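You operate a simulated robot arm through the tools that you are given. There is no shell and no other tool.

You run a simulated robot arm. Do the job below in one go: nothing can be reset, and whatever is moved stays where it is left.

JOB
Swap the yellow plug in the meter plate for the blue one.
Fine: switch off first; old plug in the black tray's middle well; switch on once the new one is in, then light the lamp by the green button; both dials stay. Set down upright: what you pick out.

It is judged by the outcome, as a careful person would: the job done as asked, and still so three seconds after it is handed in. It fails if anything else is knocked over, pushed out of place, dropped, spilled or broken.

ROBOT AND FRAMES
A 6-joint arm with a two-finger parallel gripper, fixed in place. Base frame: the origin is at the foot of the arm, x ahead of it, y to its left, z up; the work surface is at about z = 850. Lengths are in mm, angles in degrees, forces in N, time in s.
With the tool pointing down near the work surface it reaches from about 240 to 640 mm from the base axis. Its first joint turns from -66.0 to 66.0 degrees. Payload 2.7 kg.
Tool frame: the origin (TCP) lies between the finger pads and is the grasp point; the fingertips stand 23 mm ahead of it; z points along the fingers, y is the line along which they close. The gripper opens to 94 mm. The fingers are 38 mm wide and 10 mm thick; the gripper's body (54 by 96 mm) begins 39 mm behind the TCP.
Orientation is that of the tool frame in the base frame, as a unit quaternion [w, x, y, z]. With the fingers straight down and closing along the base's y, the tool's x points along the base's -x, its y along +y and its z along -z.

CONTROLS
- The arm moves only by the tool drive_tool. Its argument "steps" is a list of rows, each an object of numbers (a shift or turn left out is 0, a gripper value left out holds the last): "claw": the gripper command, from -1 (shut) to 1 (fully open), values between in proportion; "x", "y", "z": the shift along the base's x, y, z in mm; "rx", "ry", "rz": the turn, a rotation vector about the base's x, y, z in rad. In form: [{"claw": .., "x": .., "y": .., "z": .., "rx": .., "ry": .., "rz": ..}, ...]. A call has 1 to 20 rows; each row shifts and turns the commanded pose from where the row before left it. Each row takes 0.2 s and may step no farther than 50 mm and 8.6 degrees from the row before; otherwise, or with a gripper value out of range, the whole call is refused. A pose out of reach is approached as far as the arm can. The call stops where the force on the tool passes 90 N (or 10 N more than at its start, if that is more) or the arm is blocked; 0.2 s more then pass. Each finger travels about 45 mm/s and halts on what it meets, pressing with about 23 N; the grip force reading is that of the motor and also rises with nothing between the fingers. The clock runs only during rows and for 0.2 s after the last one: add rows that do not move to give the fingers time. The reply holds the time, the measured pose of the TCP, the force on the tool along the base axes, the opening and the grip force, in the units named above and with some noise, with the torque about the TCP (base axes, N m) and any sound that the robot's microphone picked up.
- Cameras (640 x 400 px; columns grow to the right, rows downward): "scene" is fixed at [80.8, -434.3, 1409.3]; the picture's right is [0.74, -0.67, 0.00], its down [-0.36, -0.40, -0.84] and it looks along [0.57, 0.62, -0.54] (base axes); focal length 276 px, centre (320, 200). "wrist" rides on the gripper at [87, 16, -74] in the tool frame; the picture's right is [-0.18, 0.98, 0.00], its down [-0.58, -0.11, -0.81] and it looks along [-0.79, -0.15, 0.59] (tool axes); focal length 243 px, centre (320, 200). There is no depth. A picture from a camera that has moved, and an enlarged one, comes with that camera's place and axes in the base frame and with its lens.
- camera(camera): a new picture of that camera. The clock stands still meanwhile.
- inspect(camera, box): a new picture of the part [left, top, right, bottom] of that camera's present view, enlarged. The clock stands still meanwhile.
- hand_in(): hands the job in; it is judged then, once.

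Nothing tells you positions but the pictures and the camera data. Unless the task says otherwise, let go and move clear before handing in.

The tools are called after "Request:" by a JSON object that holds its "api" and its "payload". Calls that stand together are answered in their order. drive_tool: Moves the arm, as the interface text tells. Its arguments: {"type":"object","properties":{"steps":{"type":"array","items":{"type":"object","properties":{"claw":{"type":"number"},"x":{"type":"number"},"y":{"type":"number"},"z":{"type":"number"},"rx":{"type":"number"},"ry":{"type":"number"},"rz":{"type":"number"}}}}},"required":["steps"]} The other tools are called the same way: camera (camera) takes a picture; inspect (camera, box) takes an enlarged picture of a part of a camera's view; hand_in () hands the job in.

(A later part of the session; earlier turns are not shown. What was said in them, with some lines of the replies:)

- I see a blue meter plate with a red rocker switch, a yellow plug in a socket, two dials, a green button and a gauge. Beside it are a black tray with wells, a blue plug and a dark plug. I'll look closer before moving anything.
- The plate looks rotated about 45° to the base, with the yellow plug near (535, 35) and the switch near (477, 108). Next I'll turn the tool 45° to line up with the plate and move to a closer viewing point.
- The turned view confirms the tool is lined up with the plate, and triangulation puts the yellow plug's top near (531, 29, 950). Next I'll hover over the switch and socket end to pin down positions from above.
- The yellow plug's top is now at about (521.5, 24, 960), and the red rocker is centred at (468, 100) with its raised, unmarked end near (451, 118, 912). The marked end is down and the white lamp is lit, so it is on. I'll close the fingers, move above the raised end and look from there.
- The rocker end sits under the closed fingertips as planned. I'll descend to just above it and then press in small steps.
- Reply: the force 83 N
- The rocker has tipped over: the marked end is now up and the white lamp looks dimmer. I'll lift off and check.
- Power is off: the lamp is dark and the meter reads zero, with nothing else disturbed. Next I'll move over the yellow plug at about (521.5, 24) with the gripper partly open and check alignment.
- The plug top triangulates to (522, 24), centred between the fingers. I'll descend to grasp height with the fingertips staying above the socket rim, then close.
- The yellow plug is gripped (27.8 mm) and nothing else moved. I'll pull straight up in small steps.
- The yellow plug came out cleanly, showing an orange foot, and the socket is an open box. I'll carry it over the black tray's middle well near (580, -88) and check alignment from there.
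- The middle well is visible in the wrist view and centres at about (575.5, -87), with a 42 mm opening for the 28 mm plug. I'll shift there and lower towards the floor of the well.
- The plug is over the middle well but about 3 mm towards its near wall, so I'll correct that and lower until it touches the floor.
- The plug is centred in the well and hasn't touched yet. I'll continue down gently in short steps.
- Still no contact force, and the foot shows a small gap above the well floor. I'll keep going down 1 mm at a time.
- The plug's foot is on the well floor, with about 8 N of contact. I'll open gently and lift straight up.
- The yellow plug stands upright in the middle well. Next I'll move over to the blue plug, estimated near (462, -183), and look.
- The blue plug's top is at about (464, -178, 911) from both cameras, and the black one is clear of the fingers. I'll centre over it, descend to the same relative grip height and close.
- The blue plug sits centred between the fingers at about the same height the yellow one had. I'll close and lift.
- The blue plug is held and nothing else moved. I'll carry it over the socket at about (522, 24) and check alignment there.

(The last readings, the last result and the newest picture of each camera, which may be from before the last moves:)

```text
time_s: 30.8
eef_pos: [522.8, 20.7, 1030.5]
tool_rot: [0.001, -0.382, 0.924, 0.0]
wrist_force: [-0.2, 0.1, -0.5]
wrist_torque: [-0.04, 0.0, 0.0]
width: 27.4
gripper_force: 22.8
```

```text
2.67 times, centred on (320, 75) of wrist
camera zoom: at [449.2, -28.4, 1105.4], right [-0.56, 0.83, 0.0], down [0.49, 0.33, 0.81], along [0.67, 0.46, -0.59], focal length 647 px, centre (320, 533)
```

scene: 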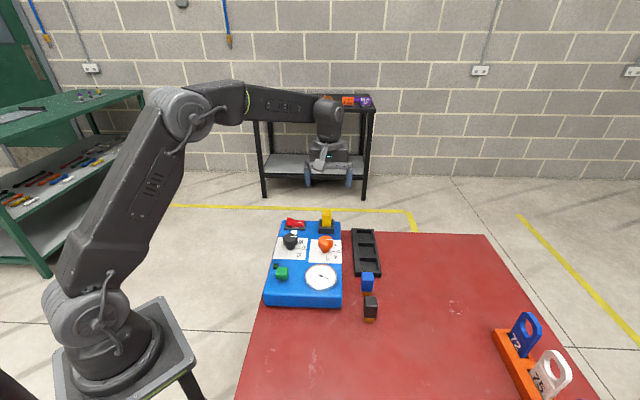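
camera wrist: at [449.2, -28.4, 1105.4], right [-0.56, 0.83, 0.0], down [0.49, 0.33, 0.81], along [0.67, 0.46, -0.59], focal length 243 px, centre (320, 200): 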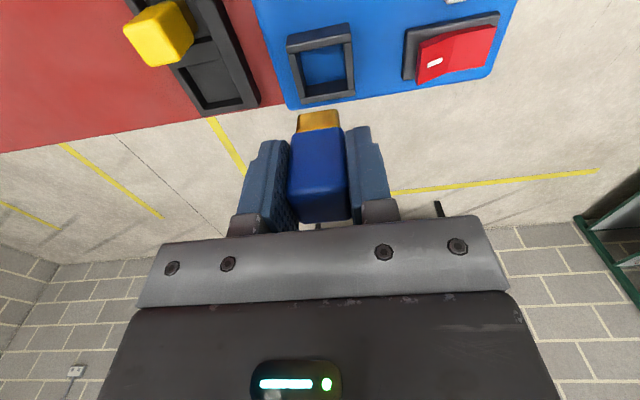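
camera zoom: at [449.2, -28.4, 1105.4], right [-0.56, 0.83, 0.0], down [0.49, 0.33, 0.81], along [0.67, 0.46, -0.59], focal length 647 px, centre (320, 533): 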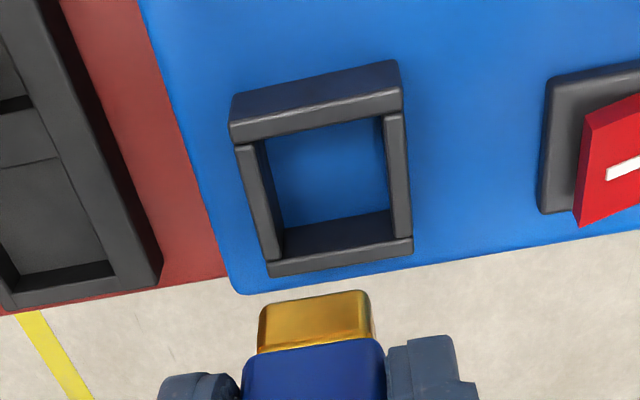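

The socket opening centres at about (523.5, 25), so I'll shift about 4 mm and come down to just above the rim for a check.

Request:
{"api": "drive_tool", "payload": {"steps": [{"x": 0.6, "y": 3.7, "z": -20}, {"z": -20}, {"z": -16}, {}, {}]}}

Request:
{"api": "inspect", "payload": {"camera": "wrist", "box": [220, 20, 420, 145]}}

Request:
{"api": "inspect", "payload": {"camera": "scene", "box": [290, 190, 370, 240]}}

```text
time_s: 32.0
eef_pos: [523.4, 24.6, 970.9]
tool_rot: [0.001, -0.382, 0.924, 0.0]
wrist_force: [0.6, -0.5, -1.3]
wrist_torque: [-0.01, 0.04, 0.01]
width: 27.7
gripper_force: 22.4
```

```text
3.20 times, centred on (320, 82) of wrist
camera zoom: at [449.4, -24.7, 1046.5], right [-0.56, 0.83, 0.0], down [0.49, 0.33, 0.81], along [0.67, 0.46, -0.59], focal length 776 px, centre (320, 576)
```

zoom: 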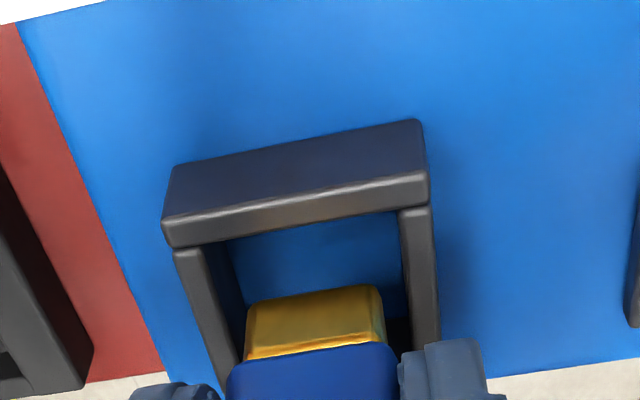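

```text
8.00 times, centred on (330, 215) of scene
camera zoom: at [80.8, -434.3, 1409.3], right [0.74, -0.67, 0.0], down [-0.36, -0.4, -0.84], along [0.57, 0.62, -0.54], focal length 2211 px, centre (240, 80)
```

zoom: 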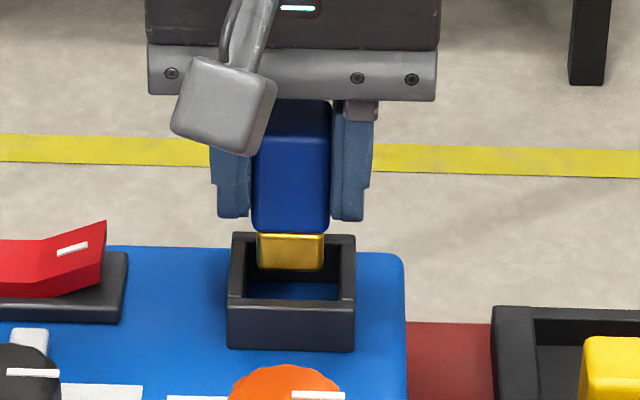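

The foot is centred over the opening in both views. I'll lower it into the socket in small steps, watching the force.

Request:
{"api": "drive_tool", "payload": {"steps": [{"z": -5}, {"z": -5}, {"z": -5}, {"z": -4}, {"z": -2}, {}]}}

Request:
{"api": "inspect", "payload": {"camera": "scene", "box": [290, 190, 370, 240]}}

Request:
{"api": "inspect", "payload": {"camera": "wrist", "box": [220, 20, 420, 145]}}

```text
time_s: 33.4
eef_pos: [525.2, 25.7, 950.2]
tool_rot: [0.0, -0.382, 0.924, 0.0]
wrist_force: [-0.4, -0.2, -0.2]
wrist_torque: [-0.01, -0.02, 0.02]
width: 27.7
gripper_force: 22.8
```

```text
8.00 times, centred on (330, 215) of scene
camera zoom: at [80.8, -434.3, 1409.3], right [0.74, -0.67, 0.0], down [-0.36, -0.4, -0.84], along [0.57, 0.62, -0.54], focal length 2211 px, centre (240, 80)
```

zoom: 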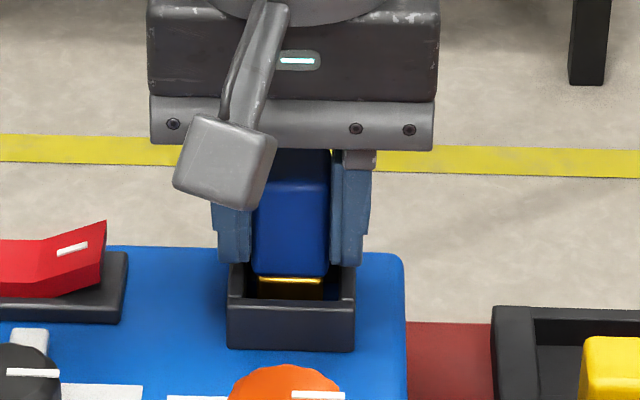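

```text
3.20 times, centred on (320, 82) of wrist
camera zoom: at [450.8, -23.4, 1025.3], right [-0.56, 0.83, 0.0], down [0.49, 0.33, 0.81], along [0.67, 0.46, -0.59], focal length 776 px, centre (320, 576)
```

zoom: 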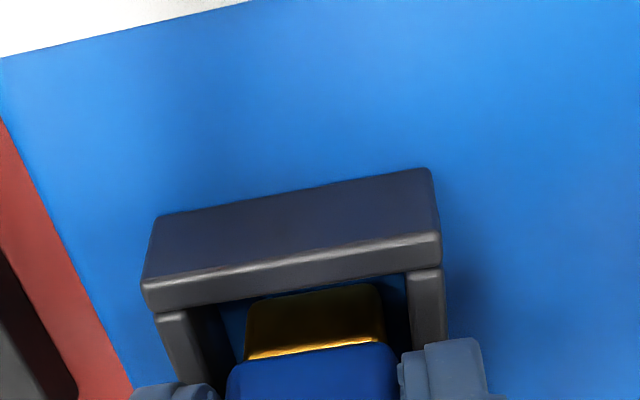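

The foot is inside the walls and not yet on the floor. I'll continue down carefully.

Request:
{"api": "drive_tool", "payload": {"steps": [{"x": -0.8, "y": -0.8, "z": -2}, {"z": -1.5}, {}]}}

```text
time_s: 34.2
eef_pos: [524.2, 25.7, 948.3]
tool_rot: [0.003, -0.383, 0.924, -0.001]
wrist_force: [-2.7, 2.7, 17.5]
wrist_torque: [0.31, -0.04, 0.05]
width: 27.8
gripper_force: 23.0
```

Contact at about 948, roughly 3 mm higher than where the yellow plug sat. I'll look before pushing on.

Request:
{"api": "inspect", "payload": {"camera": "scene", "box": [290, 190, 370, 240]}}

Request:
{"api": "inspect", "payload": {"camera": "wrist", "box": [220, 20, 420, 145]}}

```text
8.00 times, centred on (330, 215) of scene
camera zoom: at [80.4, -434.2, 1409.3], right [0.74, -0.67, 0.0], down [-0.36, -0.4, -0.84], along [0.57, 0.62, -0.54], focal length 2211 px, centre (240, 80)
```

zoom: 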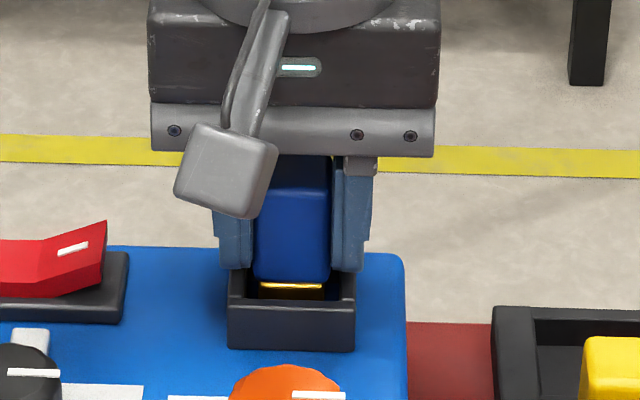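

```text
3.20 times, centred on (320, 82) of wrist
camera zoom: at [449.9, -24.6, 1023.5], right [-0.56, 0.83, 0.0], down [0.48, 0.33, 0.81], along [0.67, 0.46, -0.59], focal length 776 px, centre (320, 576)
```

zoom: 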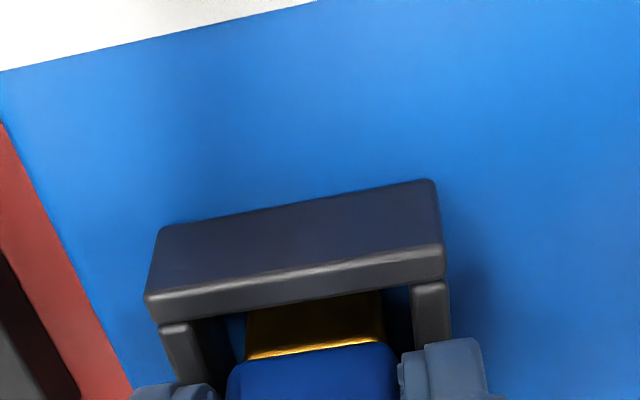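

The torque says the far side of the plug is touching the socket, so it's about 2.5 mm too far back compared with where the yellow sat. I'll lift slightly, shift and lower again.

Request:
{"api": "drive_tool", "payload": {"steps": [{"z": 4}, {"x": -1.8, "y": -1.8}, {}]}}

Request:
{"api": "inspect", "payload": {"camera": "wrist", "box": [220, 20, 420, 145]}}

```text
time_s: 35.0
eef_pos: [520.7, 22.7, 949.4]
tool_rot: [0.001, -0.382, 0.924, 0.001]
wrist_force: [-0.5, -0.3, -0.6]
wrist_torque: [0.02, -0.03, 0.01]
width: 27.7
gripper_force: 23.2
```

```text
3.20 times, centred on (320, 82) of wrist
camera zoom: at [447.6, -26.8, 1025.6], right [-0.56, 0.83, 0.0], down [0.49, 0.33, 0.81], along [0.67, 0.46, -0.59], focal length 776 px, centre (320, 576)
```

zoom: 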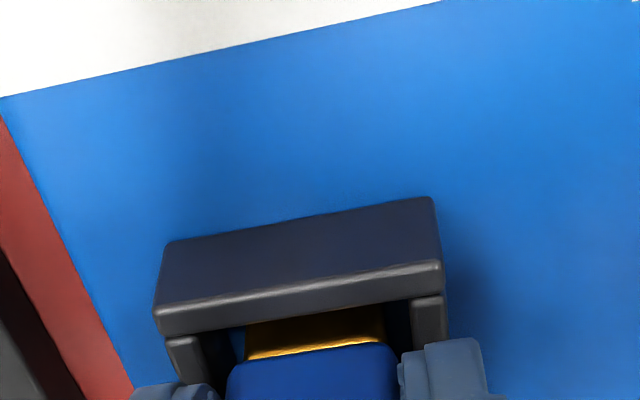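

The plug is now free again and near where the yellow sat. I'll lower again with a tiny trim.

Request:
{"api": "drive_tool", "payload": {"steps": [{"x": 0.6, "y": 0.6, "z": -2}, {"z": -1.5}, {}]}}

```text
time_s: 35.8
eef_pos: [522.9, 22.5, 945.5]
tool_rot: [0.002, -0.381, 0.924, 0.001]
wrist_force: [-1.0, 0.3, 2.2]
wrist_torque: [0.02, -0.01, 0.02]
width: 27.9
gripper_force: 22.8
```

Request:
{"api": "drive_tool", "payload": {"steps": [{"z": -1}, {}]}}

Request:
{"api": "inspect", "payload": {"camera": "scene", "box": [290, 190, 370, 240]}}

Request:
{"api": "inspect", "payload": {"camera": "wrist", "box": [220, 20, 420, 145]}}

```text
time_s: 36.4
eef_pos: [523.0, 23.4, 946.5]
tool_rot: [0.002, -0.383, 0.924, 0.0]
wrist_force: [-1.9, -2.6, 11.1]
wrist_torque: [-0.06, 0.1, 0.01]
width: 27.4
gripper_force: 22.7
```

```text
8.00 times, centred on (330, 215) of scene
camera zoom: at [80.5, -434.4, 1409.3], right [0.74, -0.67, 0.0], down [-0.36, -0.4, -0.84], along [0.57, 0.62, -0.54], focal length 2211 px, centre (240, 80)
```

zoom: 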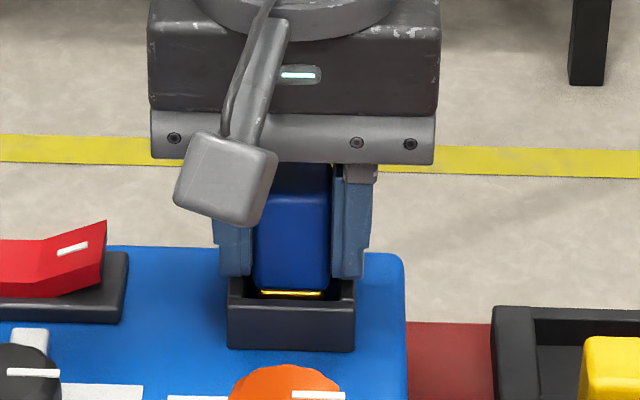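

```text
3.20 times, centred on (320, 82) of wrist
camera zoom: at [448.7, -25.9, 1021.7], right [-0.56, 0.83, 0.0], down [0.49, 0.33, 0.81], along [0.67, 0.46, -0.59], focal length 776 px, centre (320, 576)
```

zoom: 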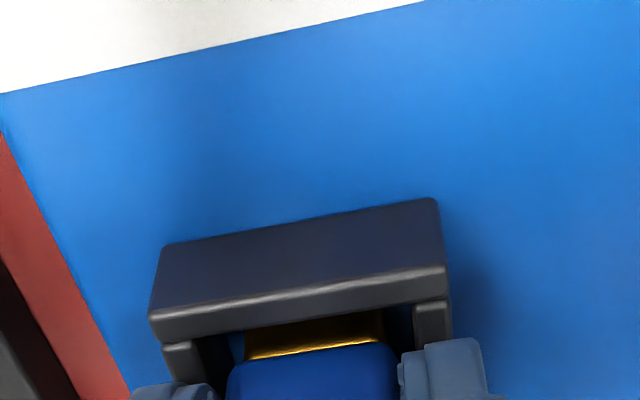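

The blue plug now bears evenly with its body line at the same image height the yellow had, so it is seated. I'll release gently and lift clear.

Request:
{"api": "drive_tool", "payload": {"steps": [{"claw": -0.35}, {"claw": -0.25}, {"claw": 0.0}, {"claw": 0.1}, {}, {"z": 5}, {"z": 20}, {"z": 40}, {"z": 40}, {}]}}

Request:
{"api": "inspect", "payload": {"camera": "scene", "box": [265, 205, 345, 255]}}

Request:
{"api": "camera", "payload": {"camera": "wrist"}}

Request:
{"api": "inspect", "payload": {"camera": "scene", "box": [250, 200, 410, 330]}}

```text
time_s: 38.6
eef_pos: [519.6, 23.5, 1054.3]
tool_rot: [0.001, -0.383, 0.924, -0.001]
wrist_force: [0.1, -0.5, 0.5]
wrist_torque: [0.01, -0.01, 0.01]
width: 51.2
gripper_force: 0.1
```

```text
8.00 times, centred on (305, 230) of scene
camera zoom: at [80.8, -434.3, 1409.3], right [0.74, -0.67, 0.0], down [-0.36, -0.4, -0.84], along [0.57, 0.62, -0.54], focal length 2211 px, centre (440, -40)
```

zoom: 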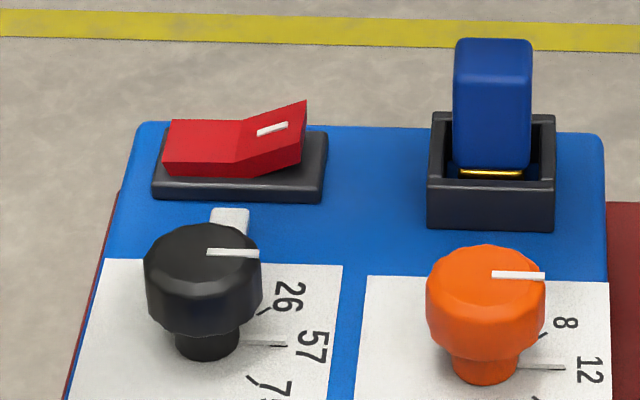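

```text
taken
camera wrist: at [447.0, -27.0, 1129.6], right [-0.56, 0.83, 0.0], down [0.49, 0.33, 0.81], along [0.67, 0.46, -0.59], focal length 243 px, centre (320, 200)
```

wrist: 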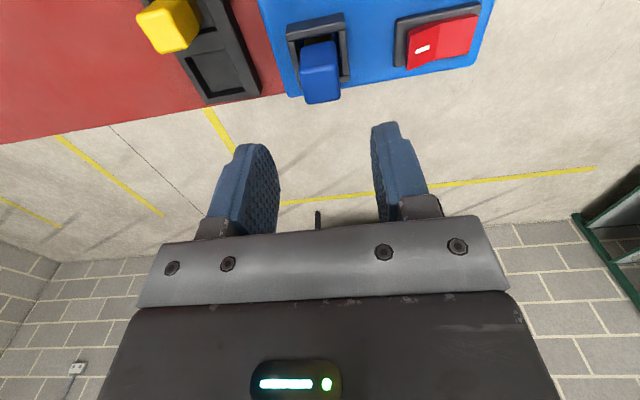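

```text
3.08 times, centred on (330, 265) of scene
camera zoom: at [80.8, -434.3, 1409.3], right [0.74, -0.67, 0.0], down [-0.36, -0.4, -0.84], along [0.57, 0.62, -0.54], focal length 850 px, centre (289, 0)
```

zoom: 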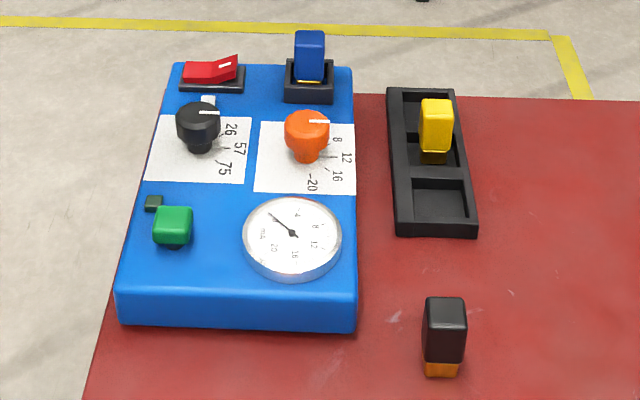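

The blue plug stands upright in the socket, perhaps 1 mm higher than the yellow did. I'll close the fingers and press lightly on its top to make sure it is fully seated.

Request:
{"api": "drive_tool", "payload": {"steps": [{"claw": -1, "x": 2, "y": 0.8, "z": -20}, {"z": -20}, {"z": -15}, {}, {}, {}, {"z": -7}, {"z": -3}, {}]}}

Request:
{"api": "inspect", "payload": {"camera": "scene", "box": [290, 190, 370, 240]}}

```text
time_s: 40.6
eef_pos: [522.9, 23.6, 985.9]
tool_rot: [0.001, -0.383, 0.924, 0.001]
wrist_force: [0.8, -0.5, -0.4]
wrist_torque: [0.02, 0.05, -0.02]
width: 0.0
gripper_force: 23.0
```

```text
8.00 times, centred on (330, 215) of scene
camera zoom: at [80.8, -434.3, 1409.3], right [0.74, -0.67, 0.0], down [-0.36, -0.4, -0.84], along [0.57, 0.62, -0.54], focal length 2211 px, centre (240, 80)
```

zoom: 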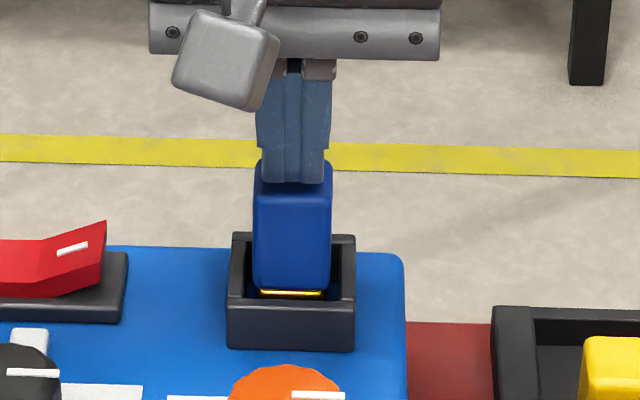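

Request:
{"api": "drive_tool", "payload": {"steps": [{"z": -1.5}, {"z": -1}, {}]}}

```text
time_s: 41.4
eef_pos: [524.9, 25.7, 985.0]
tool_rot: [0.001, -0.382, 0.924, 0.0]
wrist_force: [-0.4, 0.1, 0.2]
wrist_torque: [0.0, -0.05, -0.02]
width: 0.0
gripper_force: 23.1
```

Request:
{"api": "drive_tool", "payload": {"steps": [{"x": -0.7, "y": -0.7, "z": -1.5}, {"z": -1}, {}]}}

```text
time_s: 42.2
eef_pos: [523.3, 23.9, 982.3]
tool_rot: [0.002, -0.381, 0.924, -0.001]
wrist_force: [-2.1, 0.9, 12.7]
wrist_torque: [-0.02, 0.09, -0.01]
width: 0.0
gripper_force: 22.7
```

Request:
{"api": "drive_tool", "payload": {"steps": [{"z": -1}, {"z": -0.5}, {}]}}

Request:
{"api": "inspect", "payload": {"camera": "scene", "box": [290, 190, 370, 240]}}

```text
time_s: 43.0
eef_pos: [523.8, 24.0, 982.5]
tool_rot: [0.004, -0.382, 0.924, -0.001]
wrist_force: [-5.6, 1.1, 33.8]
wrist_torque: [-0.1, 0.31, 0.02]
width: 0.1
gripper_force: 23.0
```

```text
8.00 times, centred on (330, 215) of scene
camera zoom: at [80.0, -434.3, 1409.4], right [0.74, -0.67, 0.0], down [-0.36, -0.4, -0.84], along [0.57, 0.62, -0.54], focal length 2211 px, centre (240, 80)
```

zoom: 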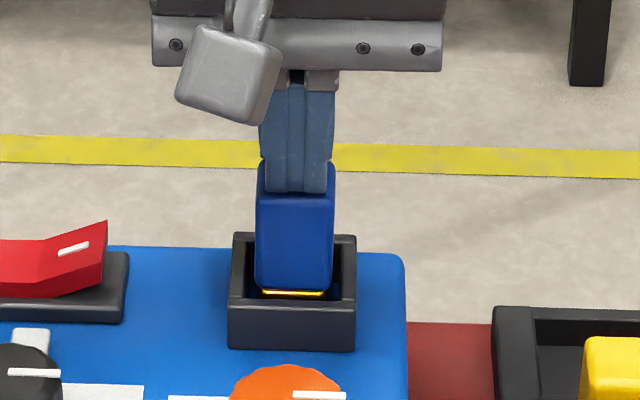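

It takes 34 N without moving, so it is fully seated. I'll lift off and go above the rocker's raised, marked end at about (480.5, 88.5) to switch on.

Request:
{"api": "drive_tool", "payload": {"steps": [{"z": 5}, {"z": 20}, {"z": 15}, {"x": -14, "y": 21.5}, {"x": -14, "y": 21.5}, {"x": -14, "y": 21.5, "z": -10}, {"z": -20}, {}]}}

Request:
{"api": "camera", "payload": {"camera": "wrist"}}

Request:
{"api": "inspect", "payload": {"camera": "scene", "box": [265, 175, 345, 240]}}

```text
time_s: 44.8
eef_pos: [482.0, 88.5, 988.8]
tool_rot: [0.001, -0.382, 0.924, 0.0]
wrist_force: [-0.2, -0.8, -0.2]
wrist_torque: [-0.01, 0.01, -0.01]
width: 0.1
gripper_force: 22.9
```

```text
taken
camera wrist: at [408.0, 38.4, 1064.3], right [-0.56, 0.83, 0.0], down [0.49, 0.33, 0.81], along [0.67, 0.46, -0.59], focal length 243 px, centre (320, 200)
```

wrist: 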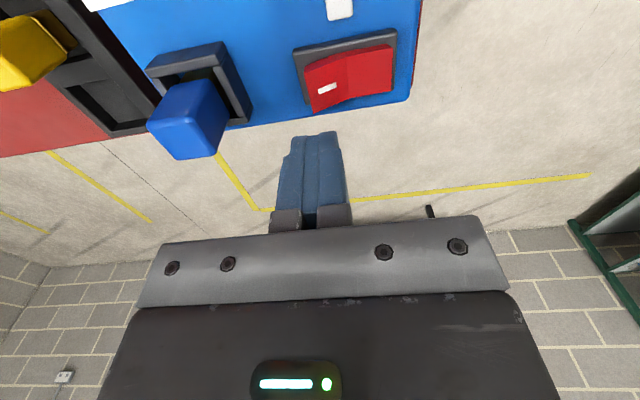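

```text
6.15 times, centred on (305, 208) of scene
camera zoom: at [80.8, -434.3, 1409.3], right [0.74, -0.67, 0.0], down [-0.36, -0.4, -0.84], along [0.57, 0.62, -0.54], focal length 1700 px, centre (412, 154)
```

zoom: 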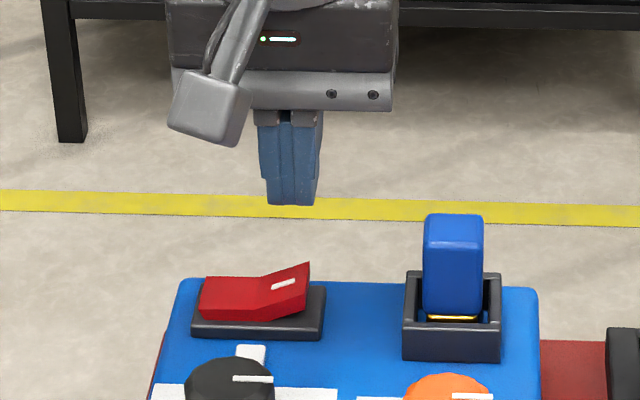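

The raised marked end is at about (482, 81), so I'll trim slightly inward and press down as before.

Request:
{"api": "drive_tool", "payload": {"steps": [{"x": -4, "y": -1.5, "z": -25}, {"z": -20}, {"z": -5}, {"z": -3}, {"z": -2}, {}]}}

Request:
{"api": "inspect", "payload": {"camera": "scene", "box": [265, 190, 345, 240]}}

```text
time_s: 46.2
eef_pos: [476.5, 85.8, 937.0]
tool_rot: [0.003, -0.383, 0.924, -0.001]
wrist_force: [-15.1, -6.7, 44.3]
wrist_torque: [-0.39, 0.91, -0.02]
width: 0.2
gripper_force: 22.9
```

```text
8.00 times, centred on (305, 215) of scene
camera zoom: at [79.7, -434.6, 1409.3], right [0.74, -0.67, 0.0], down [-0.36, -0.4, -0.84], along [0.57, 0.62, -0.54], focal length 2211 px, centre (440, 80)
```

zoom: 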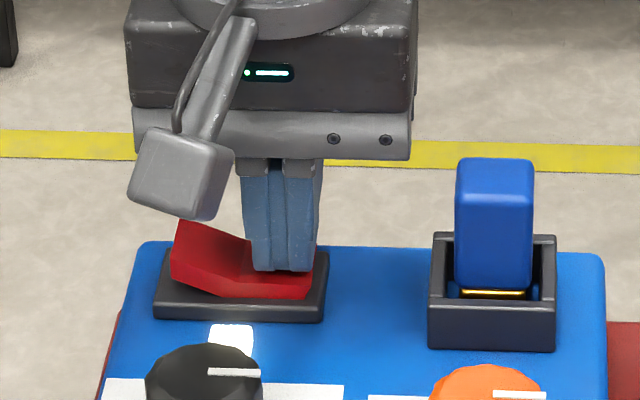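

The rocker has flipped to on and the white lamp is lit again. I'll lift off and check the whole plate, including the meter.

Request:
{"api": "drive_tool", "payload": {"steps": [{"z": 5}, {"z": 20}, {"z": 40}, {"z": 20}, {"x": -20, "y": 10, "z": 10}, {}]}}

Request:
{"api": "inspect", "payload": {"camera": "scene", "box": [250, 200, 410, 330]}}

Request:
{"api": "inspect", "payload": {"camera": "scene", "box": [262, 250, 342, 310]}}

```text
time_s: 47.6
eef_pos: [455.9, 96.4, 1029.0]
tool_rot: [0.0, -0.382, 0.924, 0.0]
wrist_force: [0.8, 0.7, 0.2]
wrist_torque: [0.02, 0.02, 0.01]
width: 0.3
gripper_force: 23.2
```

```text
3.08 times, centred on (330, 265) of scene
camera zoom: at [80.8, -434.3, 1409.3], right [0.74, -0.67, 0.0], down [-0.36, -0.4, -0.84], along [0.57, 0.62, -0.54], focal length 850 px, centre (289, 0)
```

zoom: 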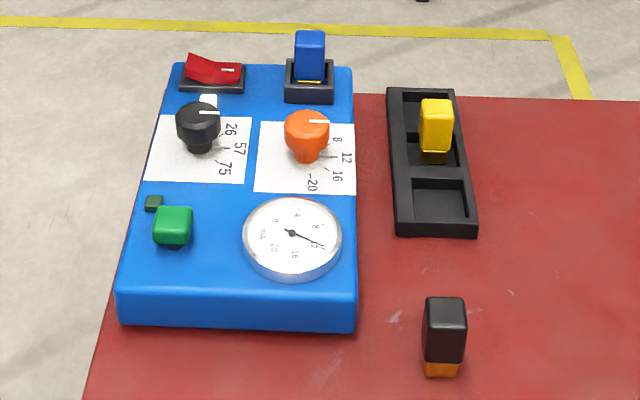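

```text
6.67 times, centred on (302, 280) of scene
camera zoom: at [80.8, -434.3, 1409.3], right [0.74, -0.67, 0.0], down [-0.36, -0.4, -0.84], along [0.57, 0.62, -0.54], focal length 1842 px, centre (440, -333)
```

zoom: 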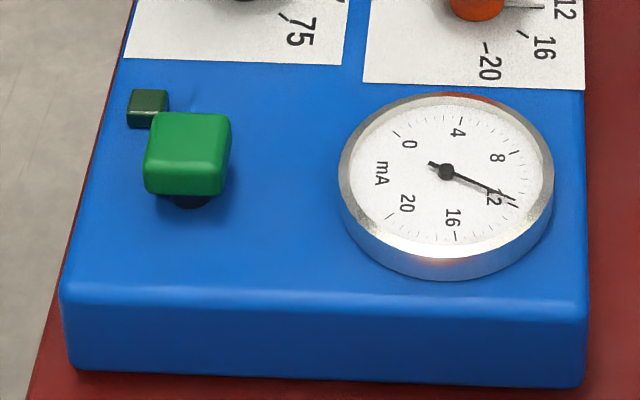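

The meter reads 12 mA with the blue plug, so it is connected, and both dials are unchanged. Next I'll move above the green button near (319, -43) and look.

Request:
{"api": "drive_tool", "payload": {"steps": [{"x": -33, "y": -34}, {"x": -33, "y": -34}, {"x": -33, "y": -34}, {"x": -33, "y": -34}, {"x": -3, "y": -2}, {}, {}]}}

Request:
{"api": "camera", "payload": {"camera": "wrist"}}

Request:
{"api": "inspect", "payload": {"camera": "wrist", "box": [200, 0, 440, 150]}}

Request:
{"api": "inspect", "payload": {"camera": "scene", "box": [240, 200, 340, 310]}}

```text
time_s: 49.2
eef_pos: [323.9, -41.7, 1029.7]
tool_rot: [0.0, -0.381, 0.924, 0.0]
wrist_force: [0.9, 0.6, 0.0]
wrist_torque: [0.01, 0.03, 0.0]
width: 0.0
gripper_force: 22.6
```

```text
taken
camera wrist: at [249.7, -90.4, 1105.7], right [-0.56, 0.83, 0.0], down [0.49, 0.33, 0.81], along [0.67, 0.46, -0.59], focal length 243 px, centre (320, 200)
```

wrist: 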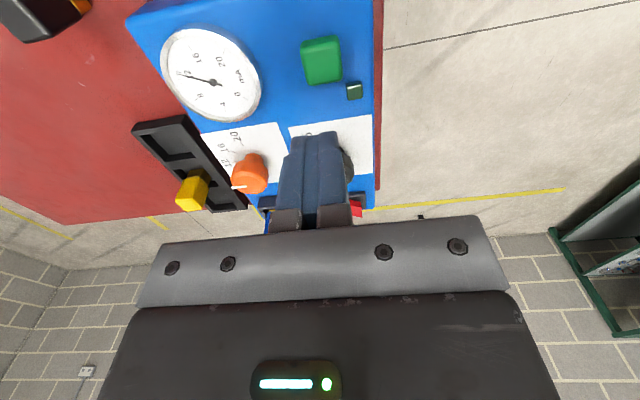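

```text
2.67 times, centred on (320, 75) of wrist
camera zoom: at [249.7, -90.4, 1105.7], right [-0.56, 0.83, 0.0], down [0.49, 0.33, 0.81], along [0.67, 0.46, -0.59], focal length 647 px, centre (320, 533)
```

zoom: 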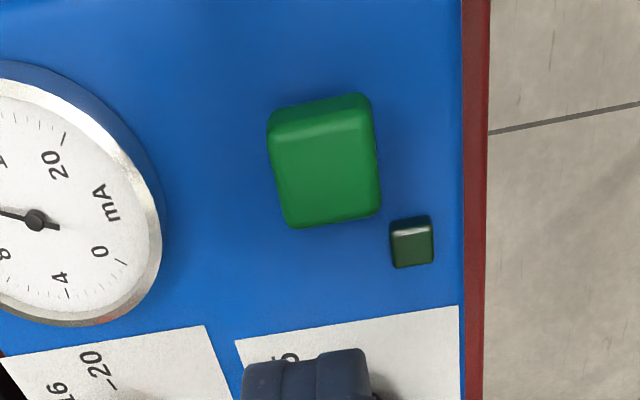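

```text
3.64 times, centred on (290, 255) of scene
camera zoom: at [80.8, -434.3, 1409.3], right [0.74, -0.67, 0.0], down [-0.36, -0.4, -0.84], along [0.57, 0.62, -0.54], focal length 1005 px, centre (429, 0)
```

zoom: 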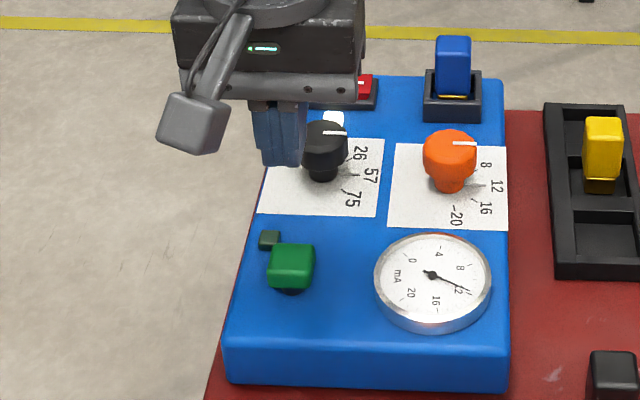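

The green button's top centres at about (319.5, -41, 922), with the small dark lamp beside it. I'll come down to just above it, then press gently.

Request:
{"api": "drive_tool", "payload": {"steps": [{"x": -4, "y": 0, "z": -25}, {"z": -25}, {"z": -20}, {"z": -8}, {}, {}]}}

Request:
{"api": "inspect", "payload": {"camera": "scene", "box": [240, 200, 340, 310]}}

Request:
{"api": "camera", "payload": {"camera": "wrist"}}

```text
time_s: 50.6
eef_pos: [320.2, -42.8, 951.1]
tool_rot: [0.001, -0.382, 0.924, 0.0]
wrist_force: [0.2, 0.4, -0.4]
wrist_torque: [-0.03, 0.01, -0.02]
width: 0.2
gripper_force: 22.7
```

```text
3.64 times, centred on (290, 255) of scene
camera zoom: at [80.8, -434.3, 1409.3], right [0.74, -0.67, 0.0], down [-0.36, -0.4, -0.84], along [0.57, 0.62, -0.54], focal length 1005 px, centre (429, 0)
```

zoom: 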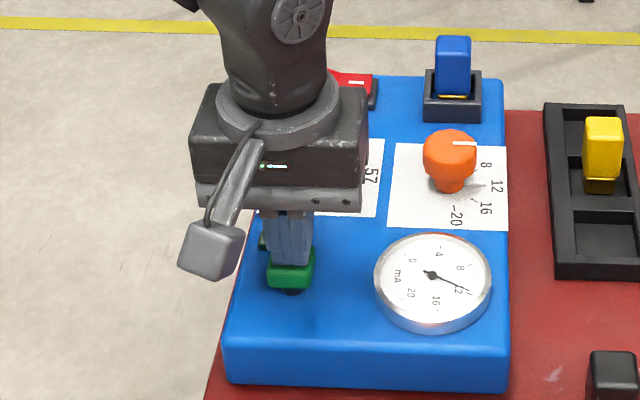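

```text
taken
camera wrist: at [247.5, -92.1, 1027.2], right [-0.56, 0.83, 0.0], down [0.49, 0.33, 0.81], along [0.67, 0.46, -0.59], focal length 243 px, centre (320, 200)
```

wrist: 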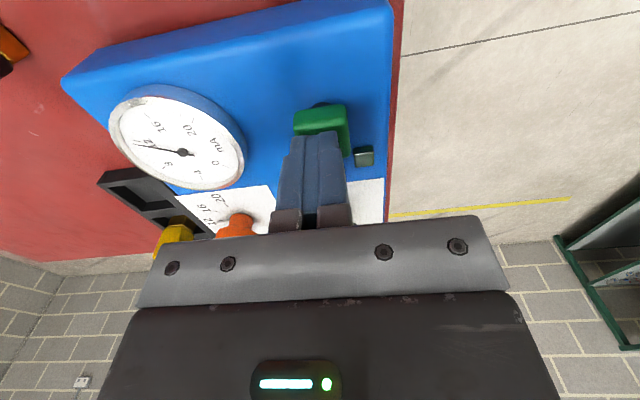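

The fingertips are just above the button and the lamp is in the wrist view. I'll press down a few millimetres.

Request:
{"api": "drive_tool", "payload": {"steps": [{"z": -3}, {"z": -2}, {"z": -2}, {}]}}

Request:
{"api": "inspect", "payload": {"camera": "wrist", "box": [240, 60, 440, 185]}}

```text
time_s: 51.6
eef_pos: [318.6, -42.3, 945.2]
tool_rot: [0.001, -0.382, 0.924, 0.001]
wrist_force: [1.2, -0.1, 2.9]
wrist_torque: [-0.03, 0.01, 0.0]
width: 0.2
gripper_force: 23.2
heard: click
```

```text
3.20 times, centred on (340, 122) of wrist
camera zoom: at [245.5, -90.8, 1020.8], right [-0.56, 0.83, 0.0], down [0.49, 0.33, 0.81], along [0.67, 0.46, -0.59], focal length 776 px, centre (256, 448)
```

zoom: 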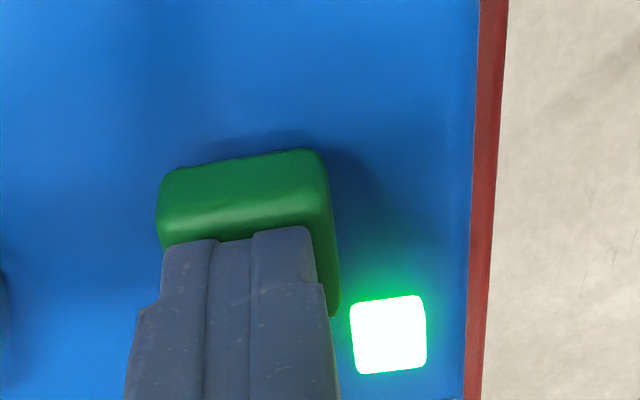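

The button clicked and the lamp lit. I'll lift off and check that it stays lit.

Request:
{"api": "drive_tool", "payload": {"steps": [{"z": 4}, {"z": 15}, {"z": 30}, {"z": 40}, {"z": 40}, {"z": 40, "x": -5}, {}]}}

Request:
{"api": "camera", "payload": {"camera": "scene"}}

Request:
{"api": "inspect", "payload": {"camera": "scene", "box": [250, 200, 410, 330]}}

Request:
{"api": "camera", "payload": {"camera": "wrist"}}

```text
time_s: 53.2
eef_pos: [314.9, -41.4, 1115.5]
tool_rot: [0.001, -0.382, 0.924, 0.0]
wrist_force: [0.4, -0.4, -0.1]
wrist_torque: [-0.01, 0.01, 0.0]
width: 0.0
gripper_force: 22.7
```

```text
taken
```

scene: 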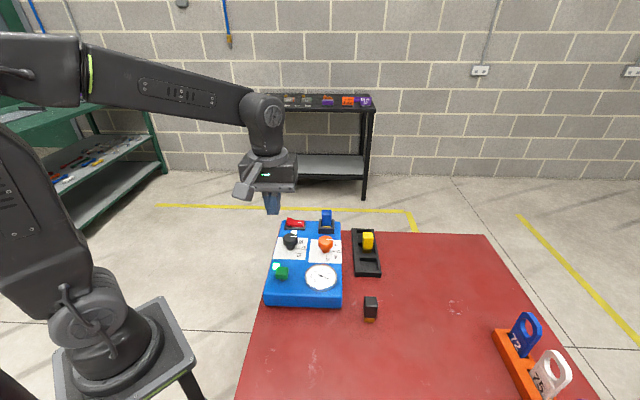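

```text
3.08 times, centred on (330, 265) of scene
camera zoom: at [80.8, -434.3, 1409.3], right [0.74, -0.67, 0.0], down [-0.36, -0.4, -0.84], along [0.57, 0.62, -0.54], focal length 850 px, centre (289, 0)
```

zoom: 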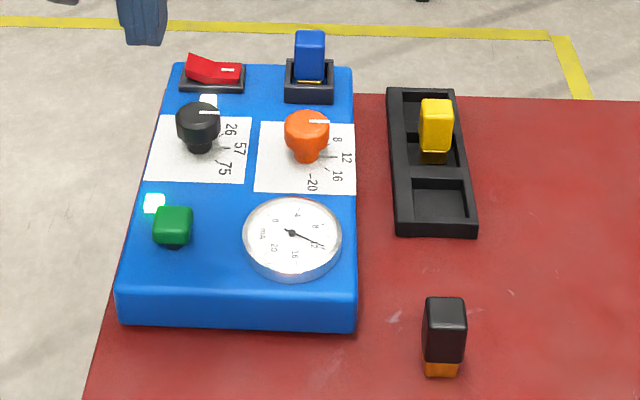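

```text
taken
camera wrist: at [241.5, -91.3, 1190.7], right [-0.56, 0.83, 0.0], down [0.49, 0.33, 0.81], along [0.67, 0.46, -0.59], focal length 243 px, centre (320, 200)
```

wrist: 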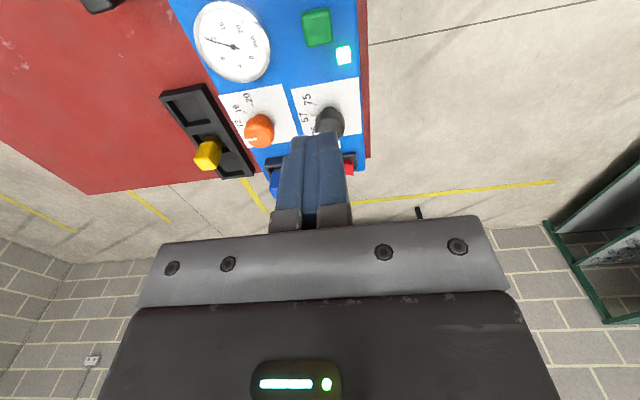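

The lamp stays lit and everything looks right. I'll wait a few seconds to confirm it holds before handing in.

Request:
{"api": "drive_tool", "payload": {"steps": [{}, {}, {}, {}, {}, {}, {}, {}, {}, {}, {}, {}, {}, {}, {}, {}]}}

Request:
{"api": "inspect", "payload": {"camera": "scene", "box": [250, 200, 410, 330]}}

```text
time_s: 56.6
eef_pos: [314.9, -42.2, 1115.0]
tool_rot: [0.0, -0.382, 0.924, 0.0]
wrist_force: [0.5, -0.3, -0.8]
wrist_torque: [0.04, -0.01, 0.01]
width: 0.0
gripper_force: 23.4
```

```text
3.08 times, centred on (330, 265) of scene
camera zoom: at [80.8, -434.3, 1409.3], right [0.74, -0.67, 0.0], down [-0.36, -0.4, -0.84], along [0.57, 0.62, -0.54], focal length 850 px, centre (289, 0)
```

zoom: 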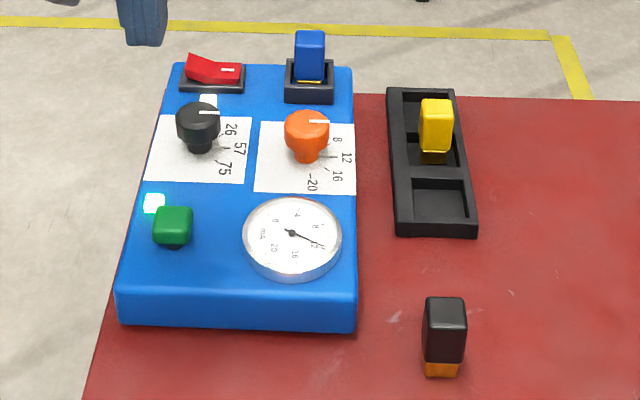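

After three seconds the blue plug is still in the socket, the yellow stands upright in the middle well, the power is on and the lamp is lit. The dials are unchanged and the arm is clear, so I'm handing in.

Request:
{"api": "hand_in", "payload": {}}

```text
The job is handed in.
```

The blue plug is now in the meter plate in place of the yellow one, and I've handed the job in. I don't have the judging result.

- **Switch:** I turned it off before touching the plug. I turned it back on once the blue plug was seated. The white lamp came back on and the meter reads about 12 mA, as it did at the start.
- **Old plug:** the yellow plug stands upright in the black tray's middle well.
- **Green button:** one press clicked and lit the lamp beside it. It was still lit more than three seconds later.
- **Everything else:** both dials are where they were. The black plug, the tray and the plate did not visibly move, and the arm is clear of them.

The first try at putting in the blue plug touched the back of the socket lightly (about 18 N). I lifted it, moved it about 2 mm and it went in. Pressing on its top with about 34 N afterwards did not move it further.
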